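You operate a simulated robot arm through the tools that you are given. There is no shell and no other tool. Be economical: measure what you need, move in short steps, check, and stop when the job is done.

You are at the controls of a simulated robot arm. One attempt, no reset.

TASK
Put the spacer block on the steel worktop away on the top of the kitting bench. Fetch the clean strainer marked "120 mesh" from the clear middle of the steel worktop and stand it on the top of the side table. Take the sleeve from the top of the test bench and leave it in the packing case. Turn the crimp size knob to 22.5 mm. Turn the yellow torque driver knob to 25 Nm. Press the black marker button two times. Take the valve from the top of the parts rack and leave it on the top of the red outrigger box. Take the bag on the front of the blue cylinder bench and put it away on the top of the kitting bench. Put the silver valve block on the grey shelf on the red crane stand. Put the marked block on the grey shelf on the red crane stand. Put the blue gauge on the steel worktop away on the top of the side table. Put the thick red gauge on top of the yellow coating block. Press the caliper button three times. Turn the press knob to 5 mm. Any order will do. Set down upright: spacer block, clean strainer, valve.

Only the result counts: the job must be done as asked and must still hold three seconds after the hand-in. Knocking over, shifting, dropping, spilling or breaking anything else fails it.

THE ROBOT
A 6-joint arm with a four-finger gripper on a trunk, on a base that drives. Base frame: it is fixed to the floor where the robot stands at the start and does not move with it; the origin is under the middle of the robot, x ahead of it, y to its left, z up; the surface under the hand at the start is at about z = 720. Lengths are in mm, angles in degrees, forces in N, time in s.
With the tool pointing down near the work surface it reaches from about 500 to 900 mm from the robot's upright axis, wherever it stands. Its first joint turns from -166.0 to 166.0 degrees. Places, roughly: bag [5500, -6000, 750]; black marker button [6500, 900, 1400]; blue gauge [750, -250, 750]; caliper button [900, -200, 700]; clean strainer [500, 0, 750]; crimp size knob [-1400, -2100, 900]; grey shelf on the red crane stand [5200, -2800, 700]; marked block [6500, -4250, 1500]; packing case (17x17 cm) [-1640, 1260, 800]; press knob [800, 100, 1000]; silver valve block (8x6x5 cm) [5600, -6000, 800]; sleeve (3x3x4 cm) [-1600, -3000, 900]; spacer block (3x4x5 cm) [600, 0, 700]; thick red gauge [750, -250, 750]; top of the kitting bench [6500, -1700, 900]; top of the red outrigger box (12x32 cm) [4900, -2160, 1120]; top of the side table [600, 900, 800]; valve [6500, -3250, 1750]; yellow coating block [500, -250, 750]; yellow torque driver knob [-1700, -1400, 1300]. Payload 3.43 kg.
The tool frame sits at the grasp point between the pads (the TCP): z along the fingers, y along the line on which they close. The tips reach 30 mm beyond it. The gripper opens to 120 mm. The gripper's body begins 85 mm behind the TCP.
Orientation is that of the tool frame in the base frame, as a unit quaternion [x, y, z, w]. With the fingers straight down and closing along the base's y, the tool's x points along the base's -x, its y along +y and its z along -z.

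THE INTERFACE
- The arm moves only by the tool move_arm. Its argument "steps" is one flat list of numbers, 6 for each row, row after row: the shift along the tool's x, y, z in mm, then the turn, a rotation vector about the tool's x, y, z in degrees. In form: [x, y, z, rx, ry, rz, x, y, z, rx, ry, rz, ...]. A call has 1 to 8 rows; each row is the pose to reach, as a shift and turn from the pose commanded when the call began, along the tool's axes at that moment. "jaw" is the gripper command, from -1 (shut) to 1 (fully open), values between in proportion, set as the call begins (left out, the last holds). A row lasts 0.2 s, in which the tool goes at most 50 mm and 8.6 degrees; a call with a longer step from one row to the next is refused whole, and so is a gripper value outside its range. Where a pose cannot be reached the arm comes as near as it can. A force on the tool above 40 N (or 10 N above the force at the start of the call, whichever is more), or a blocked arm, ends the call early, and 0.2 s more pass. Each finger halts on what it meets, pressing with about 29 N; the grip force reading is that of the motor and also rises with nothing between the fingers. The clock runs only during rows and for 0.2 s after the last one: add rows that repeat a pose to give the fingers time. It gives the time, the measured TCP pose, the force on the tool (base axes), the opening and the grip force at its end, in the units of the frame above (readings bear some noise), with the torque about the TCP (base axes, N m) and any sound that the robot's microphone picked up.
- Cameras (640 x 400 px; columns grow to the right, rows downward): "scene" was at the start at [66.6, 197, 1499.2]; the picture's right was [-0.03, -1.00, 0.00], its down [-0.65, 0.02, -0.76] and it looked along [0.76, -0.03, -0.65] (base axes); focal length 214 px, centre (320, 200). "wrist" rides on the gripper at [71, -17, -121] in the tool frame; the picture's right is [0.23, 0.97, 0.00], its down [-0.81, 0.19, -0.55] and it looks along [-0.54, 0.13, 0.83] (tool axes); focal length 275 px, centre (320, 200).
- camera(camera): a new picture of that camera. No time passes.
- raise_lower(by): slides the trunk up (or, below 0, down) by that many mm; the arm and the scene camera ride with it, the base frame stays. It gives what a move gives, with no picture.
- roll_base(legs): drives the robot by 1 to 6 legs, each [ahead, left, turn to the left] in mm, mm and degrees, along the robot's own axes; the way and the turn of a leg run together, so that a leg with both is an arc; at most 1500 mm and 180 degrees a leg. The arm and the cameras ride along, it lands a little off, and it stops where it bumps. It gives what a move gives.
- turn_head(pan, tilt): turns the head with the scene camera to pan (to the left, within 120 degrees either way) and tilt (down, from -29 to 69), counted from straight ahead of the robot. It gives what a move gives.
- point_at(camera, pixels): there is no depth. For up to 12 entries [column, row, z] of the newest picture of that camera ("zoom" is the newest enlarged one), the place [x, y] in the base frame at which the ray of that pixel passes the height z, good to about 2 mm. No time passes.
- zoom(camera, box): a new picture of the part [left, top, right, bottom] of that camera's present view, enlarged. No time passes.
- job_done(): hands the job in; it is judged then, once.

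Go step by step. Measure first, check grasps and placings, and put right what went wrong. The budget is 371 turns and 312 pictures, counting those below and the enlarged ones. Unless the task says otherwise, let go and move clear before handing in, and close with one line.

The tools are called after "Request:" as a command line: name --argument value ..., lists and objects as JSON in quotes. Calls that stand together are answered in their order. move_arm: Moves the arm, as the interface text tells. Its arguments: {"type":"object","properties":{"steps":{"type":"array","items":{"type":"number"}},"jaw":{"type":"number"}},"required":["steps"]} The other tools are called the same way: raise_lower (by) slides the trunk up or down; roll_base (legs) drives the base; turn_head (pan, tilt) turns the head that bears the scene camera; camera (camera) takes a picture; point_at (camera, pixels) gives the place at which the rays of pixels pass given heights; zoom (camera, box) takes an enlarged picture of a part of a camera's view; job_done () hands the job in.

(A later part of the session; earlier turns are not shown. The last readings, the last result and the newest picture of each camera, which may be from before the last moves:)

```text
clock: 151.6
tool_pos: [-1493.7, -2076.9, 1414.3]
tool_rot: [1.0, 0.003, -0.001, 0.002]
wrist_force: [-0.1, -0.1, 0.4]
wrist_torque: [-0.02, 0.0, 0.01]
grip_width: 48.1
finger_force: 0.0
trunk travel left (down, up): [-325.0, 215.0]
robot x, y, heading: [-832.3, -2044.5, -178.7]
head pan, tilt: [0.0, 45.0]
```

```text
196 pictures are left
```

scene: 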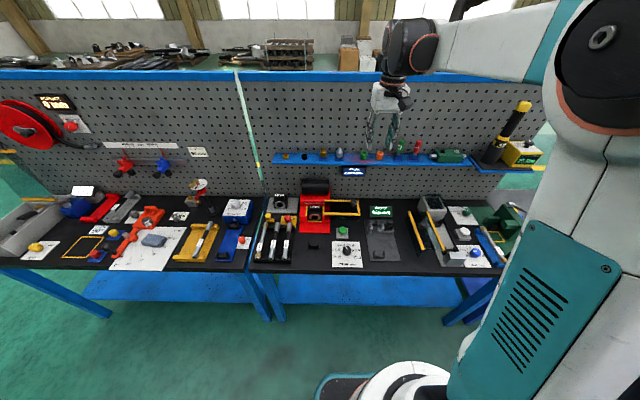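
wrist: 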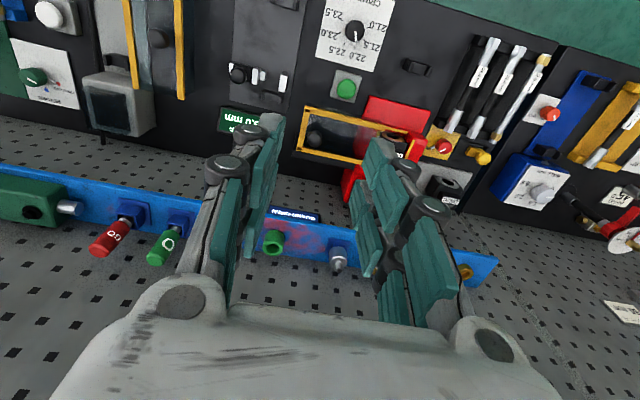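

Request:
zoom --camera "scene" --box '[325, 230, 369, 270]'

Request:
zoom --camera "wrist" --box '[310, 0, 410, 80]'

Request:
zoom --camera "scene" --box '[0, 150, 260, 290]'

```text
10.00 times, centred on (347, 250) of scene
```

zoom: 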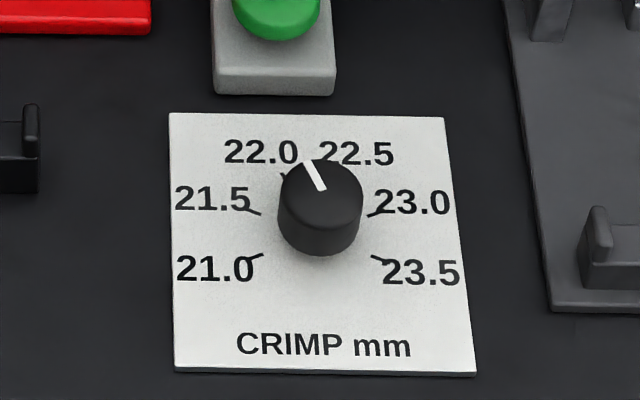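

```text
5.00 times, centred on (360, 40) of wrist
```

zoom: 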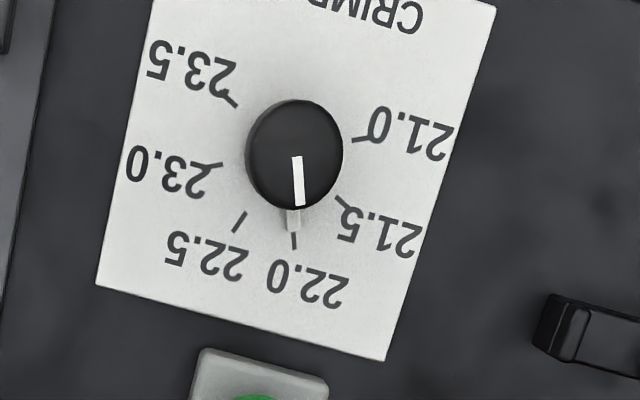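

```text
2.46 times, centred on (130, 220) of scene
```

zoom: 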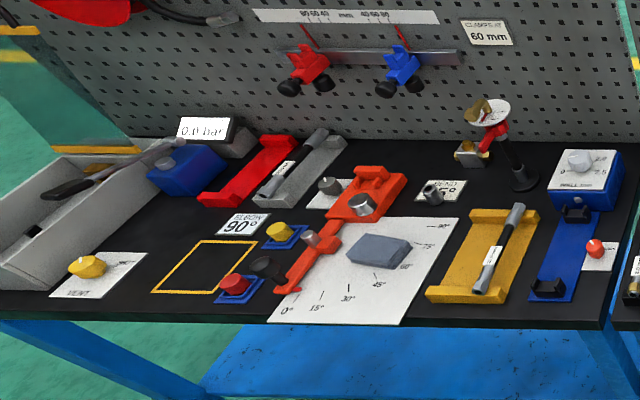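

Request:
point_at --camera "scene" --pixels '[[347.2, 248.5, 860], [347.2, 248.5, 880], [347.2, 248.5, 900], [347.2, 248.5, 920]]'

Request:
point_at --camera "wrist" --pixels '[[354.4, 31, 860], [354.4, 31, 880], [354.4, 31, 900], [354.4, 31, 920]]'

```text
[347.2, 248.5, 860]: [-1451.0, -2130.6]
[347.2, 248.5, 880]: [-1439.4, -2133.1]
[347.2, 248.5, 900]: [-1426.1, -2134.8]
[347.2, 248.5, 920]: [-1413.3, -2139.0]
```

```text
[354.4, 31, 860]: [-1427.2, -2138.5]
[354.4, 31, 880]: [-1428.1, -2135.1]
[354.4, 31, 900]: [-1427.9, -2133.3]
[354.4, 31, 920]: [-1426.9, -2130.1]
```

The knob top is at (-1428,-2134,897). I'll measure tick and pointer angles.

Request:
zoom --camera "scene" --box '[325, 230, 369, 270]'

Request:
point_at --camera "zoom" --pixels '[[325, 187, 897], [307, 163, 897], [262, 254, 872], [260, 214, 872], [282, 174, 872], [369, 215, 872], [371, 257, 872], [360, 174, 872]]'

Request:
zoom --camera "wrist" --box '[310, 0, 410, 80]'

Request:
point_at --camera "zoom" --pixels '[[296, 158, 897], [300, 204, 897], [294, 248, 872], [233, 231, 872], [358, 139, 872], [341, 201, 872], [215, 166, 872], [232, 100, 872], [294, 232, 872], [242, 214, 872]]'

```text
10.00 times, centred on (347, 250) of scene
```

zoom: 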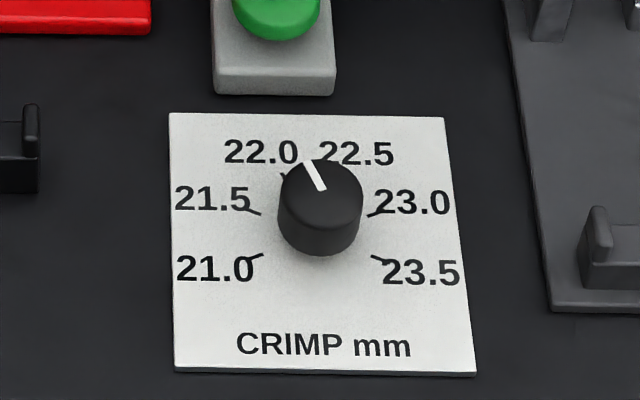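

```text
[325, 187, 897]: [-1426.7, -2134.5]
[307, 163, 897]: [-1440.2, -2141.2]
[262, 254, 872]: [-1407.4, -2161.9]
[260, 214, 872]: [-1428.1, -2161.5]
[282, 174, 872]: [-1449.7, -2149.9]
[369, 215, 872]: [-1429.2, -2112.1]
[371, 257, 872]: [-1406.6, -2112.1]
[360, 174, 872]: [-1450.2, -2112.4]
```

```text
5.00 times, centred on (360, 40) of wrist
```

zoom: 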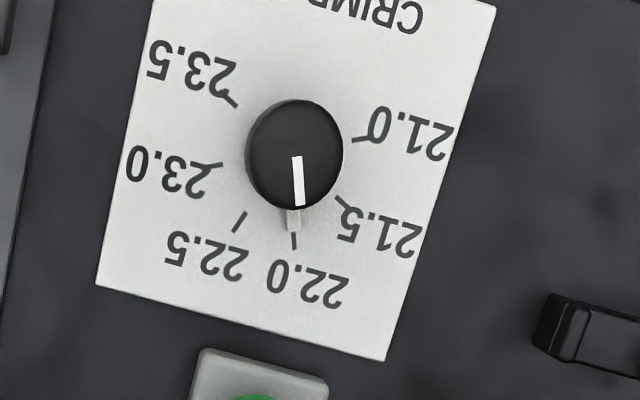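

```text
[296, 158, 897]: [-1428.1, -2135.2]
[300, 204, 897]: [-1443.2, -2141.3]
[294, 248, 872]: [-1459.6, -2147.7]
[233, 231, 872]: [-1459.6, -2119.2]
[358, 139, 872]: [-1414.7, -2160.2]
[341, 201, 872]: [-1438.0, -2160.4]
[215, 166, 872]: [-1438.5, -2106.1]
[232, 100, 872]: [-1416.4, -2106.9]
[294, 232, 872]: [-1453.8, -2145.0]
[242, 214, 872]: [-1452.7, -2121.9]
```

Ticks are 48° apart: 22.0 at 24° left and 22.5 at 24° right. I'll lower the trunk and place the gripper above the knob, pre-turned -24°.

Request:
move_arm --steps '[17, 14, 0, 0, 0, -6, 34, 28, 0, 0, 0, -12, 50, 43, 0, 0, 0, -18, 66, 57, 0, 0, 0, -24]'

Request:
raise_lower --by -250

Request:
move_arm --steps '[0, 0, 45, 0, 0, 0, 0, 0, 90, 0, 0, 0, 0, 0, 135, 0, 0, 0, 0, 0, 180, 0, 0, 0, 0, 0, 200, 0, 0, 0]'

Request:
camera --camera "wrist"

Request:
camera --camera "scene"

```text
clock: 152.6
tool_pos: [-1427.4, -2135.3, 1413.8]
tool_rot: [0.977, 0.212, 0.0, 0.001]
wrist_force: [-0.4, -0.1, 0.6]
wrist_torque: [0.0, 0.05, 0.0]
grip_width: 48.2
finger_force: 0.0
trunk travel left (down, up): [-325.0, 215.0]
robot x, y, heading: [-835.9, -2046.7, -178.8]
head pan, tilt: [0.0, 45.0]
```

```text
clock: 155.2
tool_pos: [-1427.9, -2134.1, 1164.4]
tool_rot: [0.977, 0.212, -0.001, 0.001]
wrist_force: [0.3, -0.3, 0.4]
wrist_torque: [-0.01, 0.02, 0.01]
grip_width: 47.8
finger_force: 0.1
trunk travel left (down, up): [-75.0, 465.0]
robot x, y, heading: [-835.0, -2044.8, -178.6]
head pan, tilt: [0.0, 45.0]
```

```text
clock: 156.4
tool_pos: [-1427.8, -2134.3, 964.3]
tool_rot: [0.977, 0.211, -0.002, 0.001]
wrist_force: [-0.3, -0.6, -0.7]
wrist_torque: [0.0, -0.02, 0.01]
grip_width: 48.0
finger_force: 0.0
trunk travel left (down, up): [-75.0, 465.0]
robot x, y, heading: [-832.5, -2049.3, -178.7]
head pan, tilt: [0.0, 45.0]
```

```text
190 pictures are left
```

wrist: 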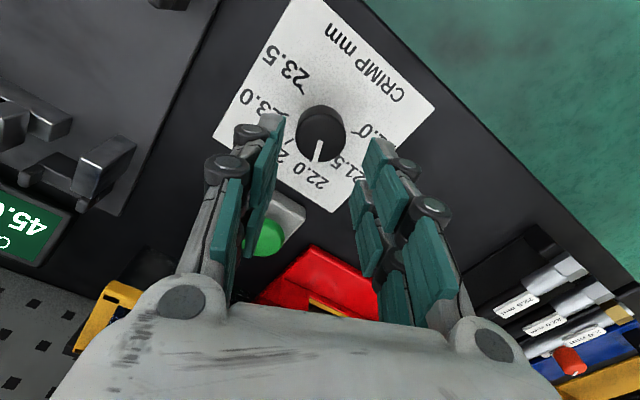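

```text
189 pictures are left
```

scene: 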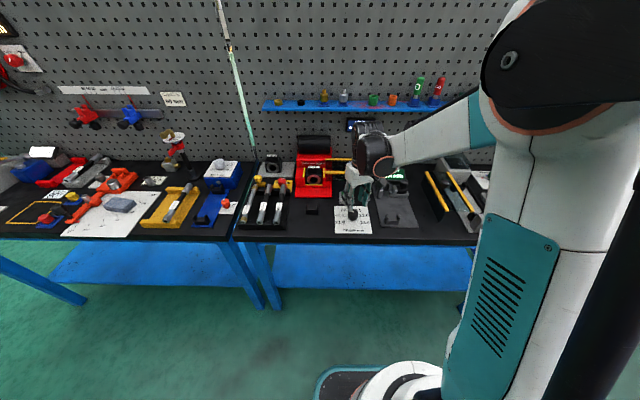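

The knob is centred at (320,138). I'll descend 57 mm, close and turn +48°.

Request:
move_arm --steps '[0, 0, 20, 0, 0, 0, 0, 0, 40, 0, 0, 0, 0, 0, 57, 0, 0, 0, 0, 0, 57, 0, 0, 0]'

Request:
move_arm --steps '[0, 0, 0, 0, 0, 0, 0, 0, 0, 0, 0, 0, 0, 0, 0, 0, 0, 0]' --jaw -1

Request:
move_arm --steps '[0, 0, 0, 0, 0, 8, 0, 0, 0, 0, 0, 16, 0, 0, 0, 0, 0, 24, 0, 0, 0, 0, 0, 32, 0, 0, 0, 0, 0, 40, 0, 0, 0, 0, 0, 48, 0, 0, 0, 0, 0, 48]'

```text
clock: 157.4
tool_pos: [-1428.0, -2134.5, 907.2]
tool_rot: [0.977, 0.211, -0.001, 0.002]
wrist_force: [-0.6, 0.0, 0.9]
wrist_torque: [0.01, 0.0, 0.0]
grip_width: 48.1
finger_force: 0.2
trunk travel left (down, up): [-75.0, 465.0]
robot x, y, heading: [-833.1, -2046.1, -178.8]
head pan, tilt: [0.0, 45.0]
```

```text
clock: 158.2
tool_pos: [-1427.3, -2133.8, 906.2]
tool_rot: [0.977, 0.211, -0.001, 0.001]
wrist_force: [1.0, -0.7, -2.8]
wrist_torque: [-0.09, 0.21, 0.02]
grip_width: 35.8
finger_force: 45.0
trunk travel left (down, up): [-75.0, 465.0]
robot x, y, heading: [-834.4, -2044.8, -179.1]
head pan, tilt: [0.0, 45.0]
```

```text
clock: 159.8
tool_pos: [-1427.2, -2135.6, 906.6]
tool_rot: [0.979, -0.205, 0.0, 0.001]
wrist_force: [1.8, -10.1, -0.4]
wrist_torque: [-0.24, 0.09, 0.0]
grip_width: 35.8
finger_force: 45.1
trunk travel left (down, up): [-75.0, 465.0]
robot x, y, heading: [-834.3, -2046.4, -178.6]
head pan, tilt: [0.0, 45.0]
```

Turned 48°. Releasing, lifting and checking.

Request:
move_arm --steps '[0, 0, 0, 0, 0, 0, 0, 0, 0, 0, 0, 0, 0, 0, -40, 0, 0, 0, 0, 0, -85, 0, 0, 0, 0, 0, -130, 0, 0, 0]' --jaw -0.2

Request:
zoom --camera "wrist" --box '[240, 50, 400, 150]'

Request:
zoom --camera "scene" --box '[320, 190, 400, 240]'

```text
clock: 161.0
tool_pos: [-1428.2, -2134.3, 1038.2]
tool_rot: [0.979, -0.205, -0.001, 0.001]
wrist_force: [0.2, 0.2, 0.4]
wrist_torque: [0.0, -0.03, -0.01]
grip_width: 48.1
finger_force: 0.1
trunk travel left (down, up): [-75.0, 465.0]
robot x, y, heading: [-836.6, -2047.7, -178.7]
head pan, tilt: [0.0, 45.0]
```

```text
4.00 times, centred on (320, 100) of wrist
```

zoom: 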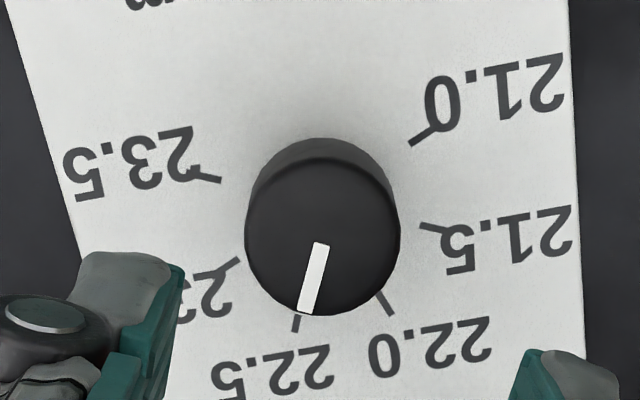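

```text
8.00 times, centred on (360, 215) of scene
```

zoom: 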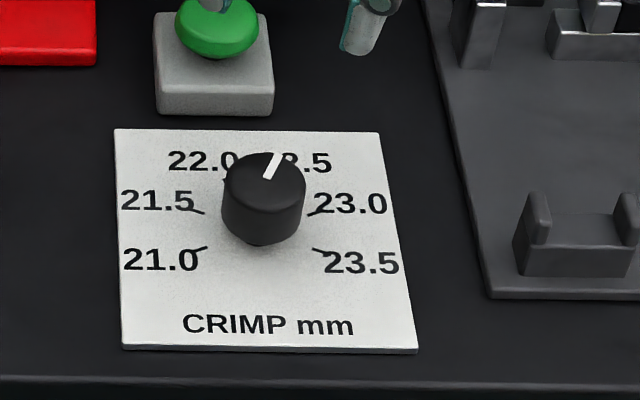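

The pointer sits on 22.5. Next is the sleeve near (-1600,-3000), so I'll rise and strafe left.

Request:
raise_lower --by 200

Request:
roll_base --legs '[[0, 850, -1]]'

Request:
turn_head --pan 0 --tilt 40

Request:
camera --camera "scene"

Request:
camera --camera "wrist"

```text
clock: 163.1
tool_pos: [-1427.8, -2134.4, 1238.1]
tool_rot: [0.979, -0.204, 0.0, 0.001]
wrist_force: [-0.1, 0.1, 0.6]
wrist_torque: [-0.02, -0.01, 0.0]
grip_width: 47.9
finger_force: 0.1
trunk travel left (down, up): [-275.0, 265.0]
robot x, y, heading: [-836.5, -2048.4, -178.8]
head pan, tilt: [0.0, 45.0]
```

```text
clock: 167.6
tool_pos: [-1422.2, -2968.1, 1237.7]
tool_rot: [0.976, -0.216, 0.0, 0.002]
wrist_force: [0.2, 0.0, 0.6]
wrist_torque: [0.02, 0.04, 0.0]
grip_width: 47.8
finger_force: 0.1
trunk travel left (down, up): [-275.0, 265.0]
robot x, y, heading: [-828.4, -2893.4, 179.8]
head pan, tilt: [0.0, 45.0]
```

```text
clock: 168.3
tool_pos: [-1423.2, -2967.7, 1236.1]
tool_rot: [0.976, -0.217, 0.0, 0.001]
wrist_force: [0.0, 0.0, 0.7]
wrist_torque: [-0.01, 0.0, 0.0]
grip_width: 48.1
finger_force: 0.2
trunk travel left (down, up): [-275.0, 265.0]
robot x, y, heading: [-829.5, -2898.0, 179.8]
head pan, tilt: [0.0, 40.0]
```

```text
186 pictures are left
```

scene: 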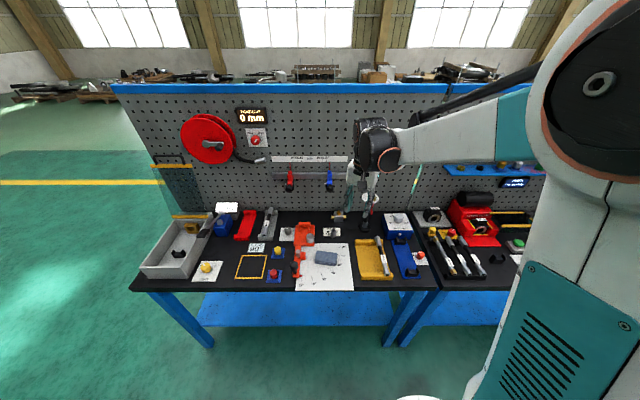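

```text
185 pictures are left
```

wrist: 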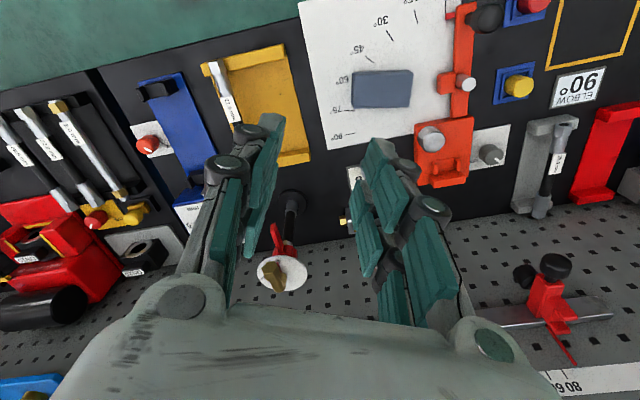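

Request:
zoom --camera "scene" --box '[220, 190, 390, 300]'

Request:
zoom --camera "wrist" --box '[330, 0, 640, 200]'

Request:
point_at --camera "scene" --pixels '[[331, 232, 880], [300, 232, 880], [326, 258, 880], [390, 240, 880]]'

```text
3.64 times, centred on (305, 245) of scene
```

zoom: 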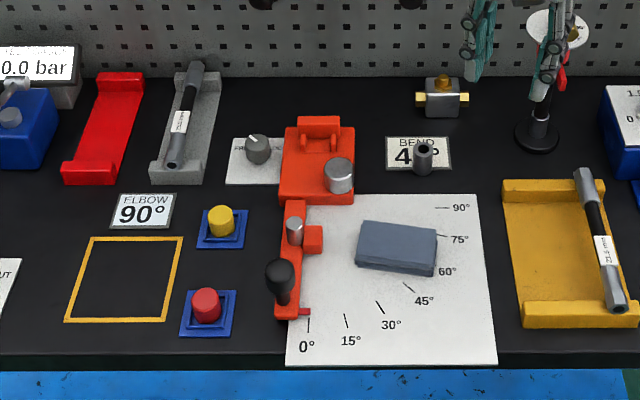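

```text
2.00 times, centred on (485, 100) of wrist
```

zoom: 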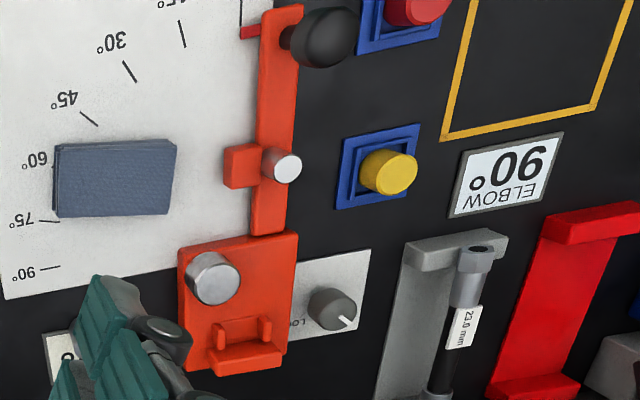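

```text
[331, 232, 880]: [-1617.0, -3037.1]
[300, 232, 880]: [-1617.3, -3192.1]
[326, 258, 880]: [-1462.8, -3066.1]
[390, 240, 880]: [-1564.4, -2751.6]
```

The sleeve is the small hollow cylinder at scene (334,232), about (-1617,-3025). I'll move above it and straighten the wrist.

Request:
move_arm --steps '[-25, 22, 0, 0, 0, -4, -50, 44, 0, 0, 0, -8, -75, 66, 0, 0, 0, -13, -100, 88, 0, 0, 0, -17, -125, 110, 0, 0, 0, -21, -151, 134, 0, 0, 0, -25]'

Request:
raise_lower --by -200

Request:
camera --camera "wrist"

Request:
camera --camera "scene"

```text
clock: 169.7
tool_pos: [-1617.2, -3026.1, 1236.8]
tool_rot: [1.0, 0.001, 0.0, 0.001]
wrist_force: [-0.2, 0.6, 0.8]
wrist_torque: [0.01, -0.02, 0.0]
grip_width: 48.0
finger_force: 0.0
trunk travel left (down, up): [-275.0, 265.0]
robot x, y, heading: [-825.0, -2895.5, 179.9]
head pan, tilt: [0.0, 40.0]
```

```text
clock: 171.9
tool_pos: [-1615.5, -3024.7, 1038.3]
tool_rot: [1.0, 0.0, -0.001, 0.002]
wrist_force: [0.7, -0.6, -0.1]
wrist_torque: [0.01, 0.01, 0.0]
grip_width: 47.9
finger_force: 0.0
trunk travel left (down, up): [-75.0, 465.0]
robot x, y, heading: [-827.1, -2895.9, 179.7]
head pan, tilt: [0.0, 40.0]
```

```text
182 pictures are left
```

wrist: 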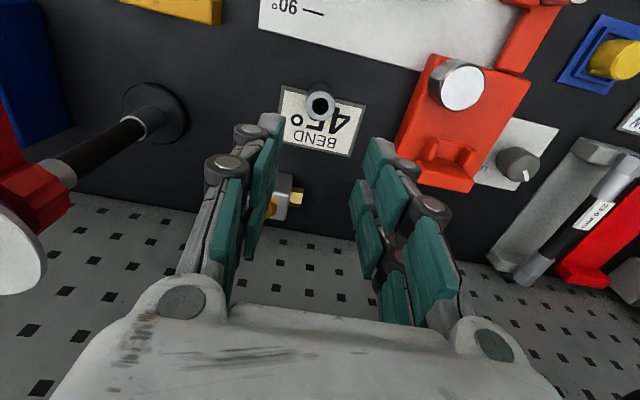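

```text
181 pictures are left
```

scene: 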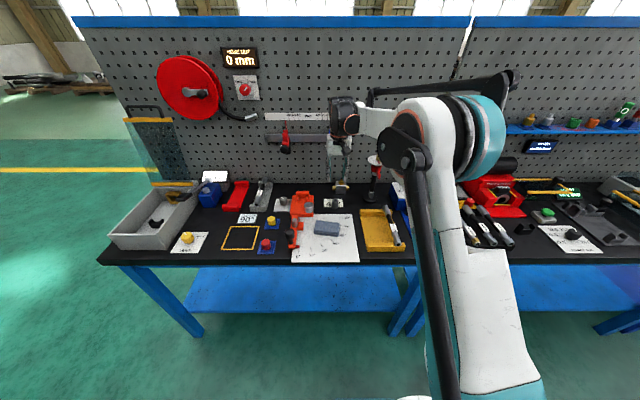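

Request:
zoom --camera "scene" --box '[300, 170, 380, 220]'

Request:
point_at --camera "zoom" --pixels '[[300, 262, 900], [300, 262, 915], [300, 290, 870], [300, 290, 880]]'

Request:
point_at --camera "wrist" --pixels '[[321, 105, 900], [321, 105, 915], [321, 105, 930]]'

```text
8.00 times, centred on (340, 195) of scene
```

zoom: 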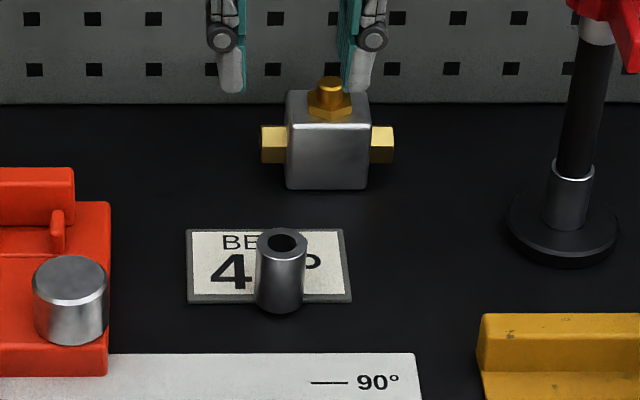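

```text
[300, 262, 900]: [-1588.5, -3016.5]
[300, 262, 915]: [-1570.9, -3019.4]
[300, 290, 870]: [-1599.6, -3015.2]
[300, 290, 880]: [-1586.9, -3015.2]
```

```text
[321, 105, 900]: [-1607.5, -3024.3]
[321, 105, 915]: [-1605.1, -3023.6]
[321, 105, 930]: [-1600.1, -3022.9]
```

Request:
point_at --camera "zoom" --pixels '[[283, 241, 890], [283, 241, 900], [283, 241, 910], [280, 300, 868], [280, 300, 875], [257, 265, 890], [306, 265, 890]]'

Request:
zoom --camera "wrist" --box '[280, 70, 360, 140]'

```text
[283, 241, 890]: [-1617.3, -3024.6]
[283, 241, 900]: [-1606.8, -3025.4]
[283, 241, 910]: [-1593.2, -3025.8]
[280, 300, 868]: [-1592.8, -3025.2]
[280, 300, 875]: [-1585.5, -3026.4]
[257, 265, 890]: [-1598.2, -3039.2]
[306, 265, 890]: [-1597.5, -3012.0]
```

```text
5.71 times, centred on (320, 105) of wrist
```

zoom: 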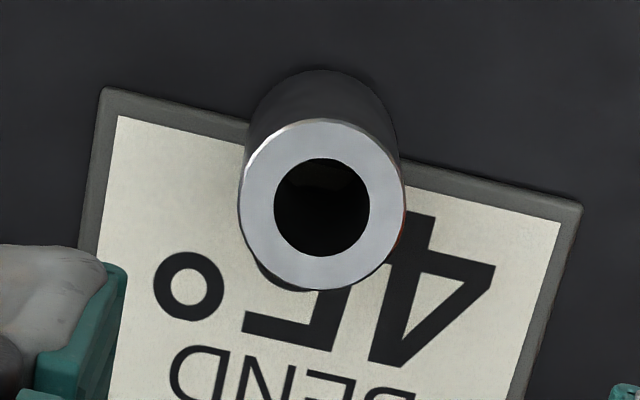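

The sleeve axis is at (-1606.5,-3024.5) with the top at about 901. I'll descend and grip.

Request:
move_arm --steps '[9, 0, 40, 0, 0, 0, 9, 0, 80, 0, 0, 0, 9, 0, 115, 0, 0, 0, 9, 0, 138, 0, 0, 0, 9, 0, 138, 0, 0, 0]'

Request:
move_arm --steps '[0, 0, 0, 0, 0, 0, 0, 0, 0, 0, 0, 0, 0, 0, 0, 0, 0, 0]' --jaw -1

Request:
move_arm --steps '[0, 0, -40, 0, 0, 0, 0, 0, -85, 0, 0, 0, 0, 0, -130, 0, 0, 0, 0, 0, -175, 0, 0, 0]'

Request:
camera --camera "wrist"

```text
clock: 173.1
tool_pos: [-1606.3, -3025.6, 899.5]
tool_rot: [1.0, 0.0, 0.0, 0.002]
wrist_force: [-0.3, 0.3, 0.3]
wrist_torque: [0.0, -0.05, 0.01]
grip_width: 48.4
finger_force: 0.1
trunk travel left (down, up): [-75.0, 465.0]
robot x, y, heading: [-827.4, -2896.4, 179.8]
head pan, tilt: [0.0, 40.0]
```

```text
clock: 173.9
tool_pos: [-1606.4, -3024.8, 899.2]
tool_rot: [1.0, 0.0, -0.001, 0.002]
wrist_force: [-0.4, 0.3, -0.8]
wrist_torque: [-0.02, -0.03, -0.01]
grip_width: 27.0
finger_force: 28.7
trunk travel left (down, up): [-75.0, 465.0]
robot x, y, heading: [-827.9, -2893.3, 180.1]
head pan, tilt: [0.0, 40.0]
```

```text
clock: 174.9
tool_pos: [-1606.8, -3024.6, 1075.1]
tool_rot: [1.0, 0.0, -0.001, 0.001]
wrist_force: [-0.4, 0.9, -1.1]
wrist_torque: [0.02, -0.07, 0.0]
grip_width: 26.9
finger_force: 28.8
trunk travel left (down, up): [-75.0, 465.0]
robot x, y, heading: [-828.1, -2896.3, 179.9]
head pan, tilt: [0.0, 40.0]
```

```text
178 pictures are left
```

wrist: 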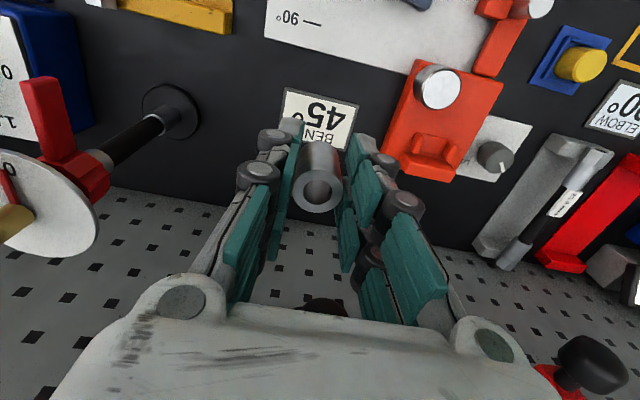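

The sleeve is held. I'll retract the arm, raise the trunk a bit, and drive along to the packing case at y≈1260.

Request:
move_arm --steps '[28, -16, -20, 0, 0, 0, 56, -32, -40, 0, 0, 0, 84, -48, -60, 0, 0, 0, 112, -64, -80, 0, 0, 0, 140, -80, -90, 0, 0, 0, 168, -96, -90, 0, 0, 0, 196, -112, -90, 0, 0, 0, 220, -128, -90, 0, 0, 0]'

Request:
roll_base --legs '[[-10, -1380, 0], [0, -1380, 0], [0, -1380, 0]]'

Request:
turn_head --pan 0 --tilt 35

Request:
camera --camera "scene"

Request:
camera --camera "wrist"

```text
clock: 176.7
tool_pos: [-1385.9, -2895.9, 1163.9]
tool_rot: [1.0, 0.0, -0.001, 0.002]
wrist_force: [-0.1, -0.7, -0.9]
wrist_torque: [0.0, -0.06, 0.03]
grip_width: 27.0
finger_force: 28.4
trunk travel left (down, up): [-75.0, 465.0]
robot x, y, heading: [-825.7, -2896.2, 179.5]
head pan, tilt: [0.0, 40.0]
```

```text
clock: 196.5
tool_pos: [-1343.9, 1244.2, 1164.5]
tool_rot: [1.0, 0.002, -0.001, 0.002]
wrist_force: [0.2, -0.1, -1.3]
wrist_torque: [-0.01, 0.01, 0.04]
grip_width: 26.9
finger_force: 29.0
trunk travel left (down, up): [-75.0, 465.0]
robot x, y, heading: [-785.6, 1247.2, 179.9]
head pan, tilt: [0.0, 40.0]
```

```text
clock: 197.2
tool_pos: [-1343.4, 1245.1, 1164.7]
tool_rot: [1.0, 0.001, -0.001, 0.002]
wrist_force: [-1.0, 0.2, -1.0]
wrist_torque: [-0.01, -0.04, -0.01]
grip_width: 27.1
finger_force: 28.7
trunk travel left (down, up): [-75.0, 465.0]
robot x, y, heading: [-784.5, 1250.2, 179.9]
head pan, tilt: [0.0, 35.0]
```

```text
177 pictures are left
```

scene: 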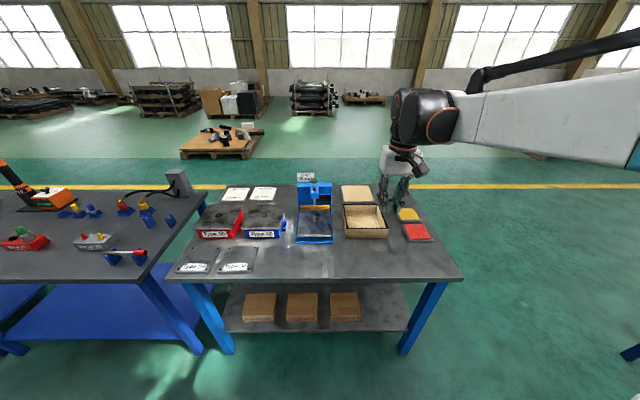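

```text
176 pictures are left
```

wrist: 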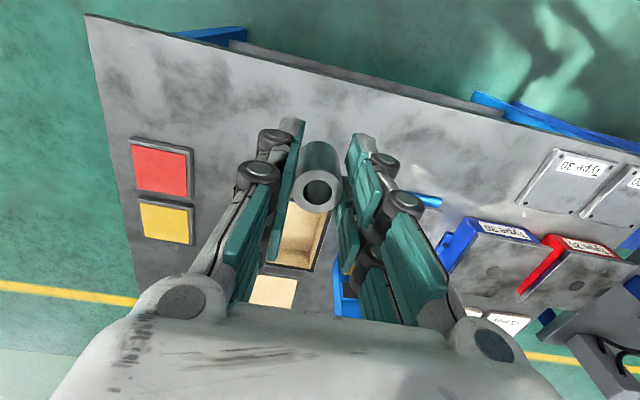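

The packing case is the open tan box at (366,222). I'll locate it.

Request:
zoom --camera "scene" --box '[325, 180, 435, 250]'

Request:
point_at --camera "scene" --pixels '[[345, 238, 740], [388, 237, 740], [344, 231, 790], [387, 230, 790], [382, 206, 790], [345, 206, 790], [365, 218, 760]]'

```text
5.71 times, centred on (380, 215) of scene
```

zoom: 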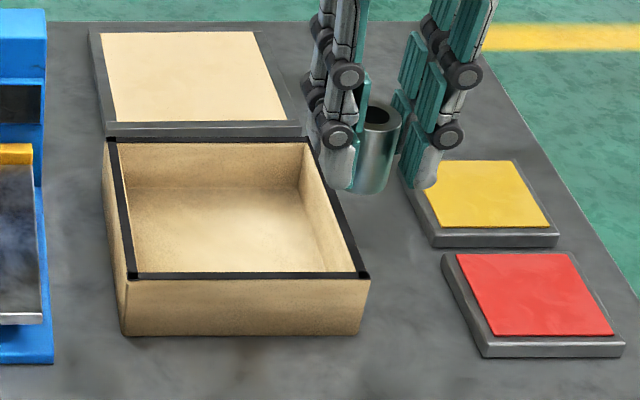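

```text
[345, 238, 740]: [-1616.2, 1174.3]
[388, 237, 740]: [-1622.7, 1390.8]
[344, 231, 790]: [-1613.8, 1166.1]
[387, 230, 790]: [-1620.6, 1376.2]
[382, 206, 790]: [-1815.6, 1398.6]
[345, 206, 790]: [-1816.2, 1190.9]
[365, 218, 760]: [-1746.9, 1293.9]
```

I'll triangulate the bench height using the red pad (wrist 160,170; scene 417.7,231).

Request:
point_at --camera "wrist" --pixels '[[160, 170, 740], [160, 170, 780], [160, 170, 820], [160, 170, 860]]'

Request:
point_at --camera "scene" --pixels '[[417.7, 231.3, 740], [417.7, 231.3, 780], [417.7, 231.3, 820], [417.7, 231.3, 860]]'

Request:
zoom --camera "wrist" --box '[240, 130, 400, 320]'

```text
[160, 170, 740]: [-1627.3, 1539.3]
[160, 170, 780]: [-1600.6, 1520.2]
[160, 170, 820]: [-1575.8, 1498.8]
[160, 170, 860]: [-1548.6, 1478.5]
```

```text
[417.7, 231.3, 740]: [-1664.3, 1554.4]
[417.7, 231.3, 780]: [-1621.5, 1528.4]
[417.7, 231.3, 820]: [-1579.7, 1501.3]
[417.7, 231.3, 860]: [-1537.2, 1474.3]
```

```text
2.11 times, centred on (320, 225) of wrist
```

zoom: 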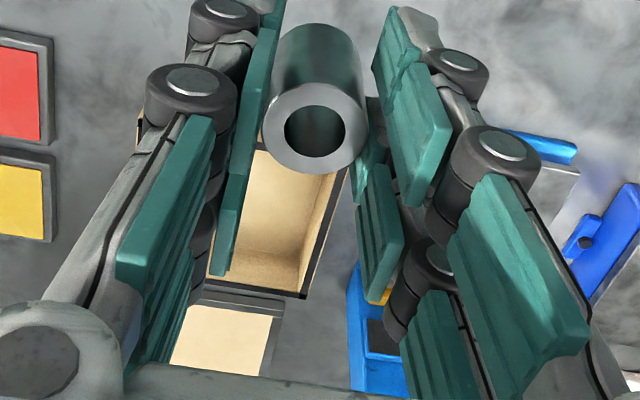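

The bench top is about z 820. I'll compute the case floor and rim.

Request:
point_at --camera "scene" --pixels '[[345.4, 238.7, 820], [386.7, 238.7, 820], [346.8, 228.2, 870], [388, 228.2, 870], [343.3, 204.5, 870], [378.3, 204.2, 870], [365.2, 219.4, 830]]'

```text
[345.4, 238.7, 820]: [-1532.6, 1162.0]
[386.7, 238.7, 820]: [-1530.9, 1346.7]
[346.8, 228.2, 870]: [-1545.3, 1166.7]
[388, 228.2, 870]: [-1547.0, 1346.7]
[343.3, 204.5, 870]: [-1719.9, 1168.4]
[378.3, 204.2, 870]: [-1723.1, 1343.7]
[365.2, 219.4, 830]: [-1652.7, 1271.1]
```

The case centre is (-1634,1256), rim z≈870, floor ≈828. I'll move over it and go down to contact.

Request:
move_arm --steps '[-48, -2, 0, 0, 0, 0, -96, -4, 0, 0, 0, 0, -144, -6, 0, 0, 0, 0, -192, -8, 0, 0, 0, 0, -240, -10, 10, 0, 0, 0, -285, -11, 30, 0, 0, 0, -291, -11, 75, 0, 0, 0, -291, -11, 120, 0, 0, 0]'

Request:
zoom --camera "scene" --box '[310, 160, 430, 250]'

Request:
camera --camera "wrist"

```text
clock: 199.0
tool_pos: [-1634.7, 1256.5, 1045.7]
tool_rot: [1.0, 0.001, -0.001, 0.002]
wrist_force: [-0.1, -0.1, -0.9]
wrist_torque: [-0.01, 0.06, 0.0]
grip_width: 26.9
finger_force: 29.1
trunk travel left (down, up): [-75.0, 465.0]
robot x, y, heading: [-780.4, 1245.6, 179.8]
head pan, tilt: [0.0, 35.0]
```

```text
4.44 times, centred on (370, 205) of scene
```

zoom: 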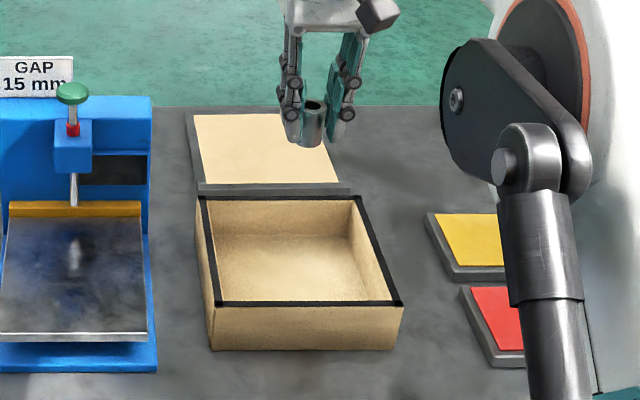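

```text
172 pictures are left
```

wrist: 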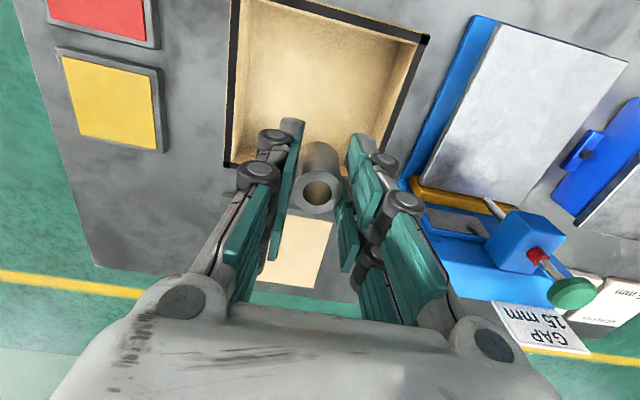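

The column below the TCP (320,93) lands inside the case. I'll descend to contact.

Request:
move_arm --steps '[0, 0, 45, 0, 0, 0, 0, 0, 90, 0, 0, 0, 0, 0, 135, 0, 0, 0, 0, 0, 160, 0, 0, 0, 0, 0, 168, 0, 0, 0, 0, 0, 174, 0, 0, 0, 0, 0, 178, 0, 0, 0, 0, 0, 182, 0, 0, 0]'

Request:
zoom --camera "scene" --box '[310, 160, 430, 250]'

```text
clock: 200.8
tool_pos: [-1635.2, 1256.3, 862.0]
tool_rot: [1.0, 0.0, -0.001, 0.002]
wrist_force: [-0.1, 0.3, -1.9]
wrist_torque: [0.04, -0.04, -0.02]
grip_width: 27.1
finger_force: 29.2
trunk travel left (down, up): [-75.0, 465.0]
robot x, y, heading: [-783.7, 1247.7, 179.9]
head pan, tilt: [0.0, 35.0]
```

```text
4.44 times, centred on (370, 205) of scene
```

zoom: 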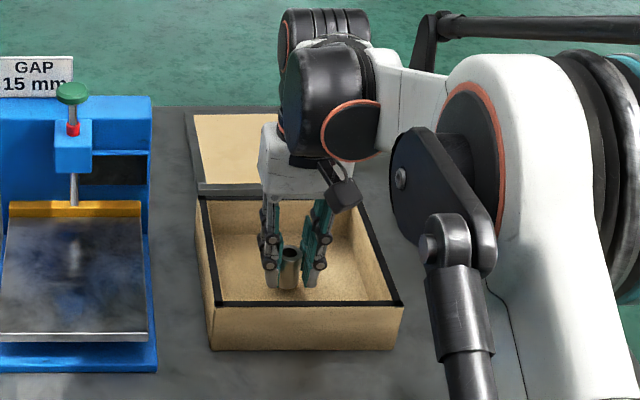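

No contact yet at TCP 862. I'll go further down in small steps.

Request:
move_arm --steps '[0, 0, 4, 0, 0, 0, 0, 0, 8, 0, 0, 0, 0, 0, 12, 0, 0, 0, 0, 0, 16, 0, 0, 0, 0, 0, 20, 0, 0, 0]'

```text
clock: 202.0
tool_pos: [-1633.2, 1255.3, 843.7]
tool_rot: [1.0, 0.001, 0.0, 0.002]
wrist_force: [0.2, -0.1, 24.1]
wrist_torque: [0.01, 0.2, 0.01]
grip_width: 26.8
finger_force: 28.9
trunk travel left (down, up): [-75.0, 465.0]
robot x, y, heading: [-783.5, 1246.1, 179.9]
head pan, tilt: [0.0, 35.0]
```

Contact. Releasing and lifting.

Request:
move_arm --steps '[0, 0, -1.5, 0, 0, 0, 0, 0, -1.5, 0, 0, 0]'

Request:
move_arm --steps '[0, 0, 0, 0, 0, 0, 0, 0, 0, 0, 0, 0, 0, 0, -35, 0, 0, 0, 0, 0, -80, 0, 0, 0, 0, 0, -125, 0, 0, 0, 0, 0, -170, 0, 0, 0, 0, 0, -215, 0, 0, 0, 0, 0, -260, 0, 0, 0]' --jaw -0.1

Request:
zoom --camera "scene" --box '[310, 160, 430, 250]'

```text
clock: 202.6
tool_pos: [-1634.1, 1255.1, 845.0]
tool_rot: [1.0, 0.001, -0.002, 0.002]
wrist_force: [4.3, -0.5, 9.8]
wrist_torque: [-0.05, -0.03, 0.01]
grip_width: 27.0
finger_force: 29.2
trunk travel left (down, up): [-75.0, 465.0]
robot x, y, heading: [-782.3, 1247.5, 180.0]
head pan, tilt: [0.0, 35.0]
```

```text
clock: 204.4
tool_pos: [-1634.1, 1255.8, 1104.4]
tool_rot: [1.0, 0.0, -0.001, 0.002]
wrist_force: [-0.2, -0.4, -0.4]
wrist_torque: [0.01, 0.0, 0.01]
grip_width: 53.9
finger_force: 0.1
trunk travel left (down, up): [-75.0, 465.0]
robot x, y, heading: [-784.4, 1247.3, 179.7]
head pan, tilt: [0.0, 35.0]
```

```text
4.44 times, centred on (370, 205) of scene
```

zoom: 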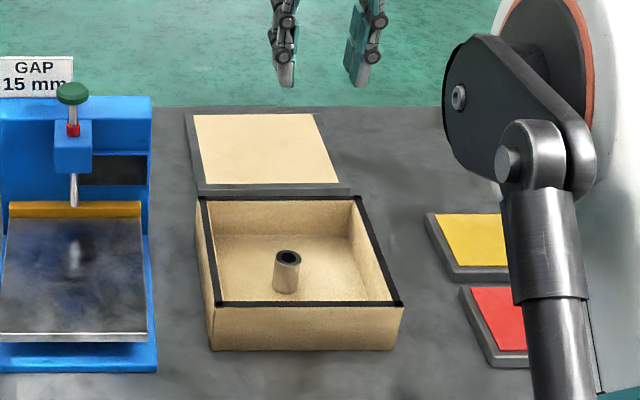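

The sleeve is in the case. Next is the spacer block: retract, turn around, and drive to the worktop.

Request:
move_arm --steps '[45, 0, -5, 0, 0, 0, 90, 0, -10, 0, 0, 0, 135, 0, -15, 0, 0, 0, 180, 0, -20, 0, 0, 0, 225, 0, -20, 0, 0, 0, 250, 0, -20, 0, 0, 0]'

Request:
roll_base --legs '[[0, 0, 180], [60, -1300, 0], [600, 0, 0]]'

Request:
turn_head --pan 0 --tilt 40

Request:
camera --camera "scene"

Request:
camera --camera "wrist"

```text
clock: 205.8
tool_pos: [-1383.2, 1257.0, 1122.3]
tool_rot: [1.0, 0.001, 0.0, 0.002]
wrist_force: [0.3, -0.1, 0.3]
wrist_torque: [0.0, 0.01, 0.0]
grip_width: 53.8
finger_force: 0.0
trunk travel left (down, up): [-75.0, 465.0]
robot x, y, heading: [-782.2, 1248.6, 179.9]
head pan, tilt: [0.0, 35.0]
```

```text
clock: 222.7
tool_pos: [459.1, -74.8, 1123.2]
tool_rot: [0.001, 1.0, 0.002, 0.001]
wrist_force: [0.4, 0.4, 0.0]
wrist_torque: [0.0, 0.01, 0.01]
grip_width: 54.1
finger_force: 0.1
trunk travel left (down, up): [-75.0, 465.0]
robot x, y, heading: [-142.0, -68.5, -0.6]
head pan, tilt: [0.0, 35.0]
```

```text
clock: 223.3
tool_pos: [458.4, -74.0, 1123.5]
tool_rot: [0.0, 1.0, 0.001, 0.002]
wrist_force: [-0.7, 0.4, -0.3]
wrist_torque: [0.01, 0.0, -0.01]
grip_width: 54.2
finger_force: 0.1
trunk travel left (down, up): [-75.0, 465.0]
robot x, y, heading: [-142.8, -64.8, -0.2]
head pan, tilt: [0.0, 40.0]
```

```text
169 pictures are left
```

scene: 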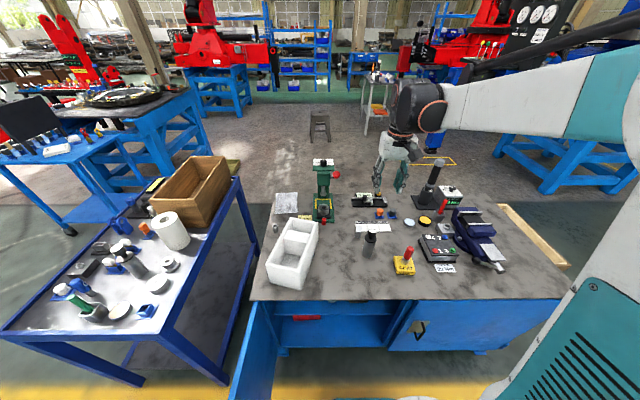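

```text
168 pictures are left
```

wrist: 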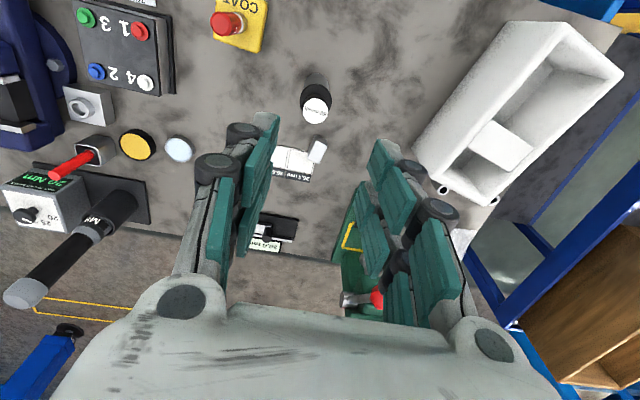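

Request:
zoom --camera "wrist" --box '[270, 110, 360, 190]'

Request:
zoom --camera "scene" --box '[340, 210, 400, 250]'

```text
5.00 times, centred on (315, 150) of wrist
```

zoom: 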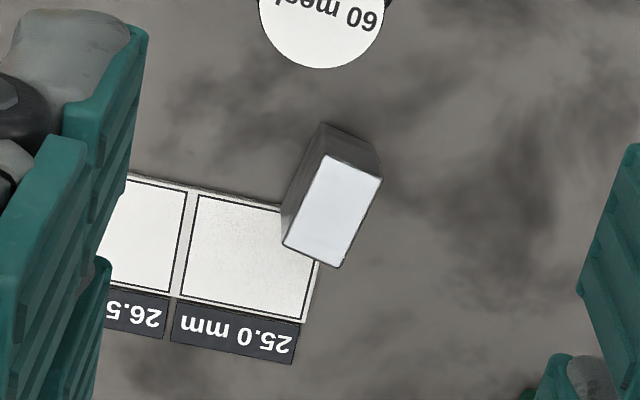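

```text
10.00 times, centred on (370, 230) of scene
```

zoom: 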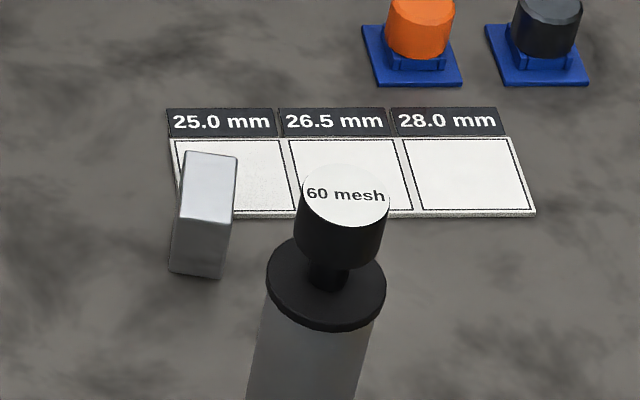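

Request:
point_at --camera "wrist" --pixels '[[317.6, 152, 760], [317.6, 152, 775], [317.6, 152, 790], [315.4, 141, 772], [327.4, 145.8, 772], [307.6, 158.4, 772], [318.5, 163.2, 772]]'

Request:
point_at --camera "scene" --pixels '[[359, 228.5, 760], [359, 228.5, 775], [359, 228.5, 790], [357, 232, 772], [361.6, 232.5, 772], [356.4, 225, 772], [361.8, 225.7, 772]]'

```text
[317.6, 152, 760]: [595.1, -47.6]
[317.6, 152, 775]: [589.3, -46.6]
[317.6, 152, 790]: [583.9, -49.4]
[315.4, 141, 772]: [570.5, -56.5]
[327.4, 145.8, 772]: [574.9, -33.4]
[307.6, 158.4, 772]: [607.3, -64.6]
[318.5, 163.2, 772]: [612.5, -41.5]
```

```text
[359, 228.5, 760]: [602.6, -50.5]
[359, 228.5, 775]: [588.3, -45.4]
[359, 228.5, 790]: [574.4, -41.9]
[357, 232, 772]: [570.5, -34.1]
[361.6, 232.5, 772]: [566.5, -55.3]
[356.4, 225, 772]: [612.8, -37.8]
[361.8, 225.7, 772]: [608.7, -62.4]
```

The block's top is 40×25 mm at (589.5,-47), z 774, turned about 12°. To keep the wrist camera clear of the 60 mesh strainer, I'll grip along its long side with the wrist turned -78°.

Request:
move_arm --steps '[-17, 4, 12, 0, 0, -8, -34, 8, 24, 0, 0, -16, -51, 12, 36, 0, 0, -24, -68, 16, 48, 0, 0, -32, -85, 19, 60, 0, 0, -40, -102, 22, 72, 0, 0, -48, -118, 25, 84, 0, 0, -56, -131, 27, 96, 0, 0, -64]' --jaw 0.1

Request:
move_arm --steps '[0, 0, 30, 0, 0, -7, 0, 0, 60, 0, 0, -14, 0, 0, 90, 0, 0, -14, 0, 0, 110, 0, 0, -14]'

Request:
camera --camera "wrist"

Request:
zoom --camera "scene" --box '[310, 170, 420, 250]'

```text
clock: 225.1
tool_pos: [591.4, -47.5, 1027.8]
tool_rot: [-0.53, 0.848, 0.001, 0.002]
wrist_force: [0.3, 0.7, 0.0]
wrist_torque: [-0.03, -0.03, 0.0]
grip_width: 66.0
finger_force: 0.0
trunk travel left (down, up): [-75.0, 465.0]
robot x, y, heading: [-143.0, -65.5, -0.7]
head pan, tilt: [0.0, 40.0]
```

```text
clock: 226.1
tool_pos: [589.7, -47.5, 917.5]
tool_rot: [-0.629, 0.777, 0.001, 0.002]
wrist_force: [0.5, -0.2, 0.9]
wrist_torque: [-0.02, -0.05, 0.02]
grip_width: 65.9
finger_force: 0.0
trunk travel left (down, up): [-75.0, 465.0]
robot x, y, heading: [-140.0, -63.4, -0.4]
head pan, tilt: [0.0, 40.0]
```

```text
165 pictures are left
```

wrist: 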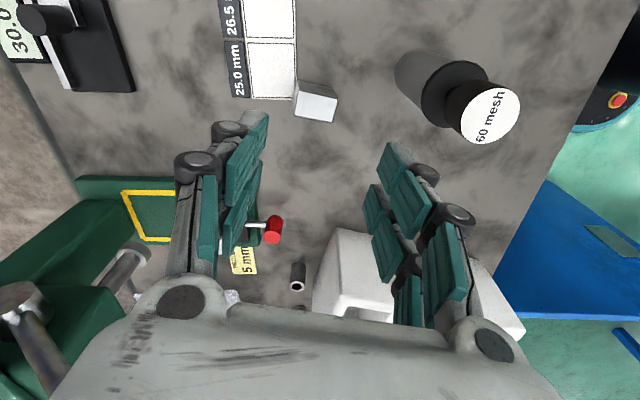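

```text
5.00 times, centred on (365, 210) of scene
```

zoom: 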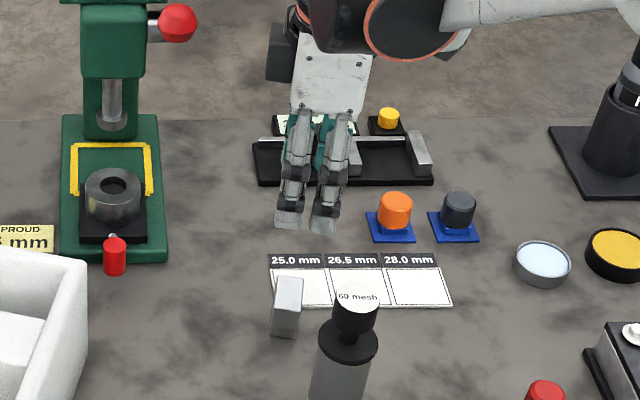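

Request:
zoom --camera "wrist" --box '[270, 60, 370, 140]'

Request:
point_at --camera "zoom" --pixels '[[298, 212, 774], [236, 180, 774], [370, 205, 774], [228, 230, 774], [355, 260, 774]]'

```text
5.00 times, centred on (320, 100) of wrist
```

zoom: 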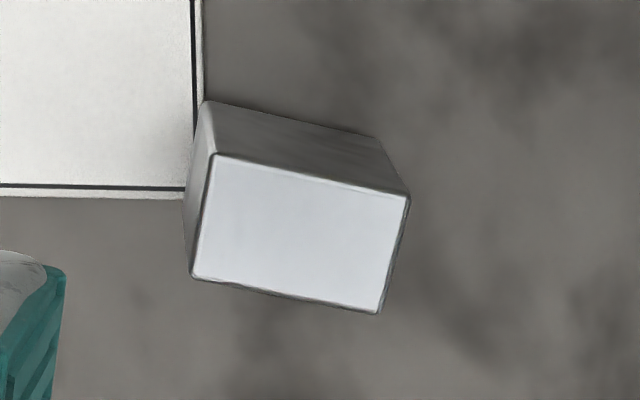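

```text
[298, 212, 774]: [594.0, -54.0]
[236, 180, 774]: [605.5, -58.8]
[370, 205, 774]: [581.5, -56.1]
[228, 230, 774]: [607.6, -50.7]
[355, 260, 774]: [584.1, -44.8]
```

The gripper is aligned with the block. I'll shift slightly, descend 155 mm and grip.

Request:
move_arm --steps '[1, -4, 40, 0, 0, 0, 1, -4, 85, 0, 0, 0, 1, -4, 125, 0, 0, 0, 1, -4, 155, 0, 0, 0, 1, -4, 155, 0, 0, 0]'

Request:
zoom --camera "wrist" --box '[240, 90, 400, 240]'

Request:
zoom --camera "scene" --box '[310, 170, 420, 250]'

```text
clock: 227.3
tool_pos: [595.0, -47.8, 761.6]
tool_rot: [-0.629, 0.778, 0.001, 0.001]
wrist_force: [0.1, 0.1, -0.2]
wrist_torque: [0.02, 0.0, -0.01]
grip_width: 65.8
finger_force: 0.0
trunk travel left (down, up): [-75.0, 465.0]
robot x, y, heading: [-139.5, -62.0, -0.3]
head pan, tilt: [0.0, 40.0]
```

```text
2.67 times, centred on (320, 165) of wrist
```

zoom: 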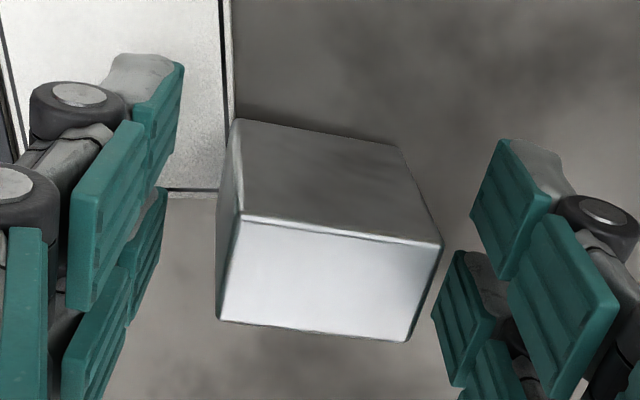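

```text
5.00 times, centred on (365, 210) of scene
```

zoom: 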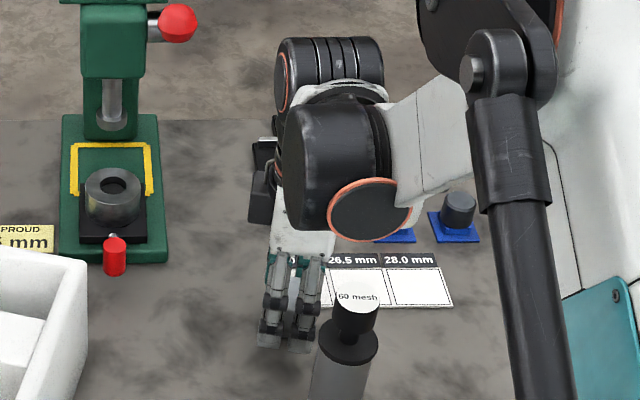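

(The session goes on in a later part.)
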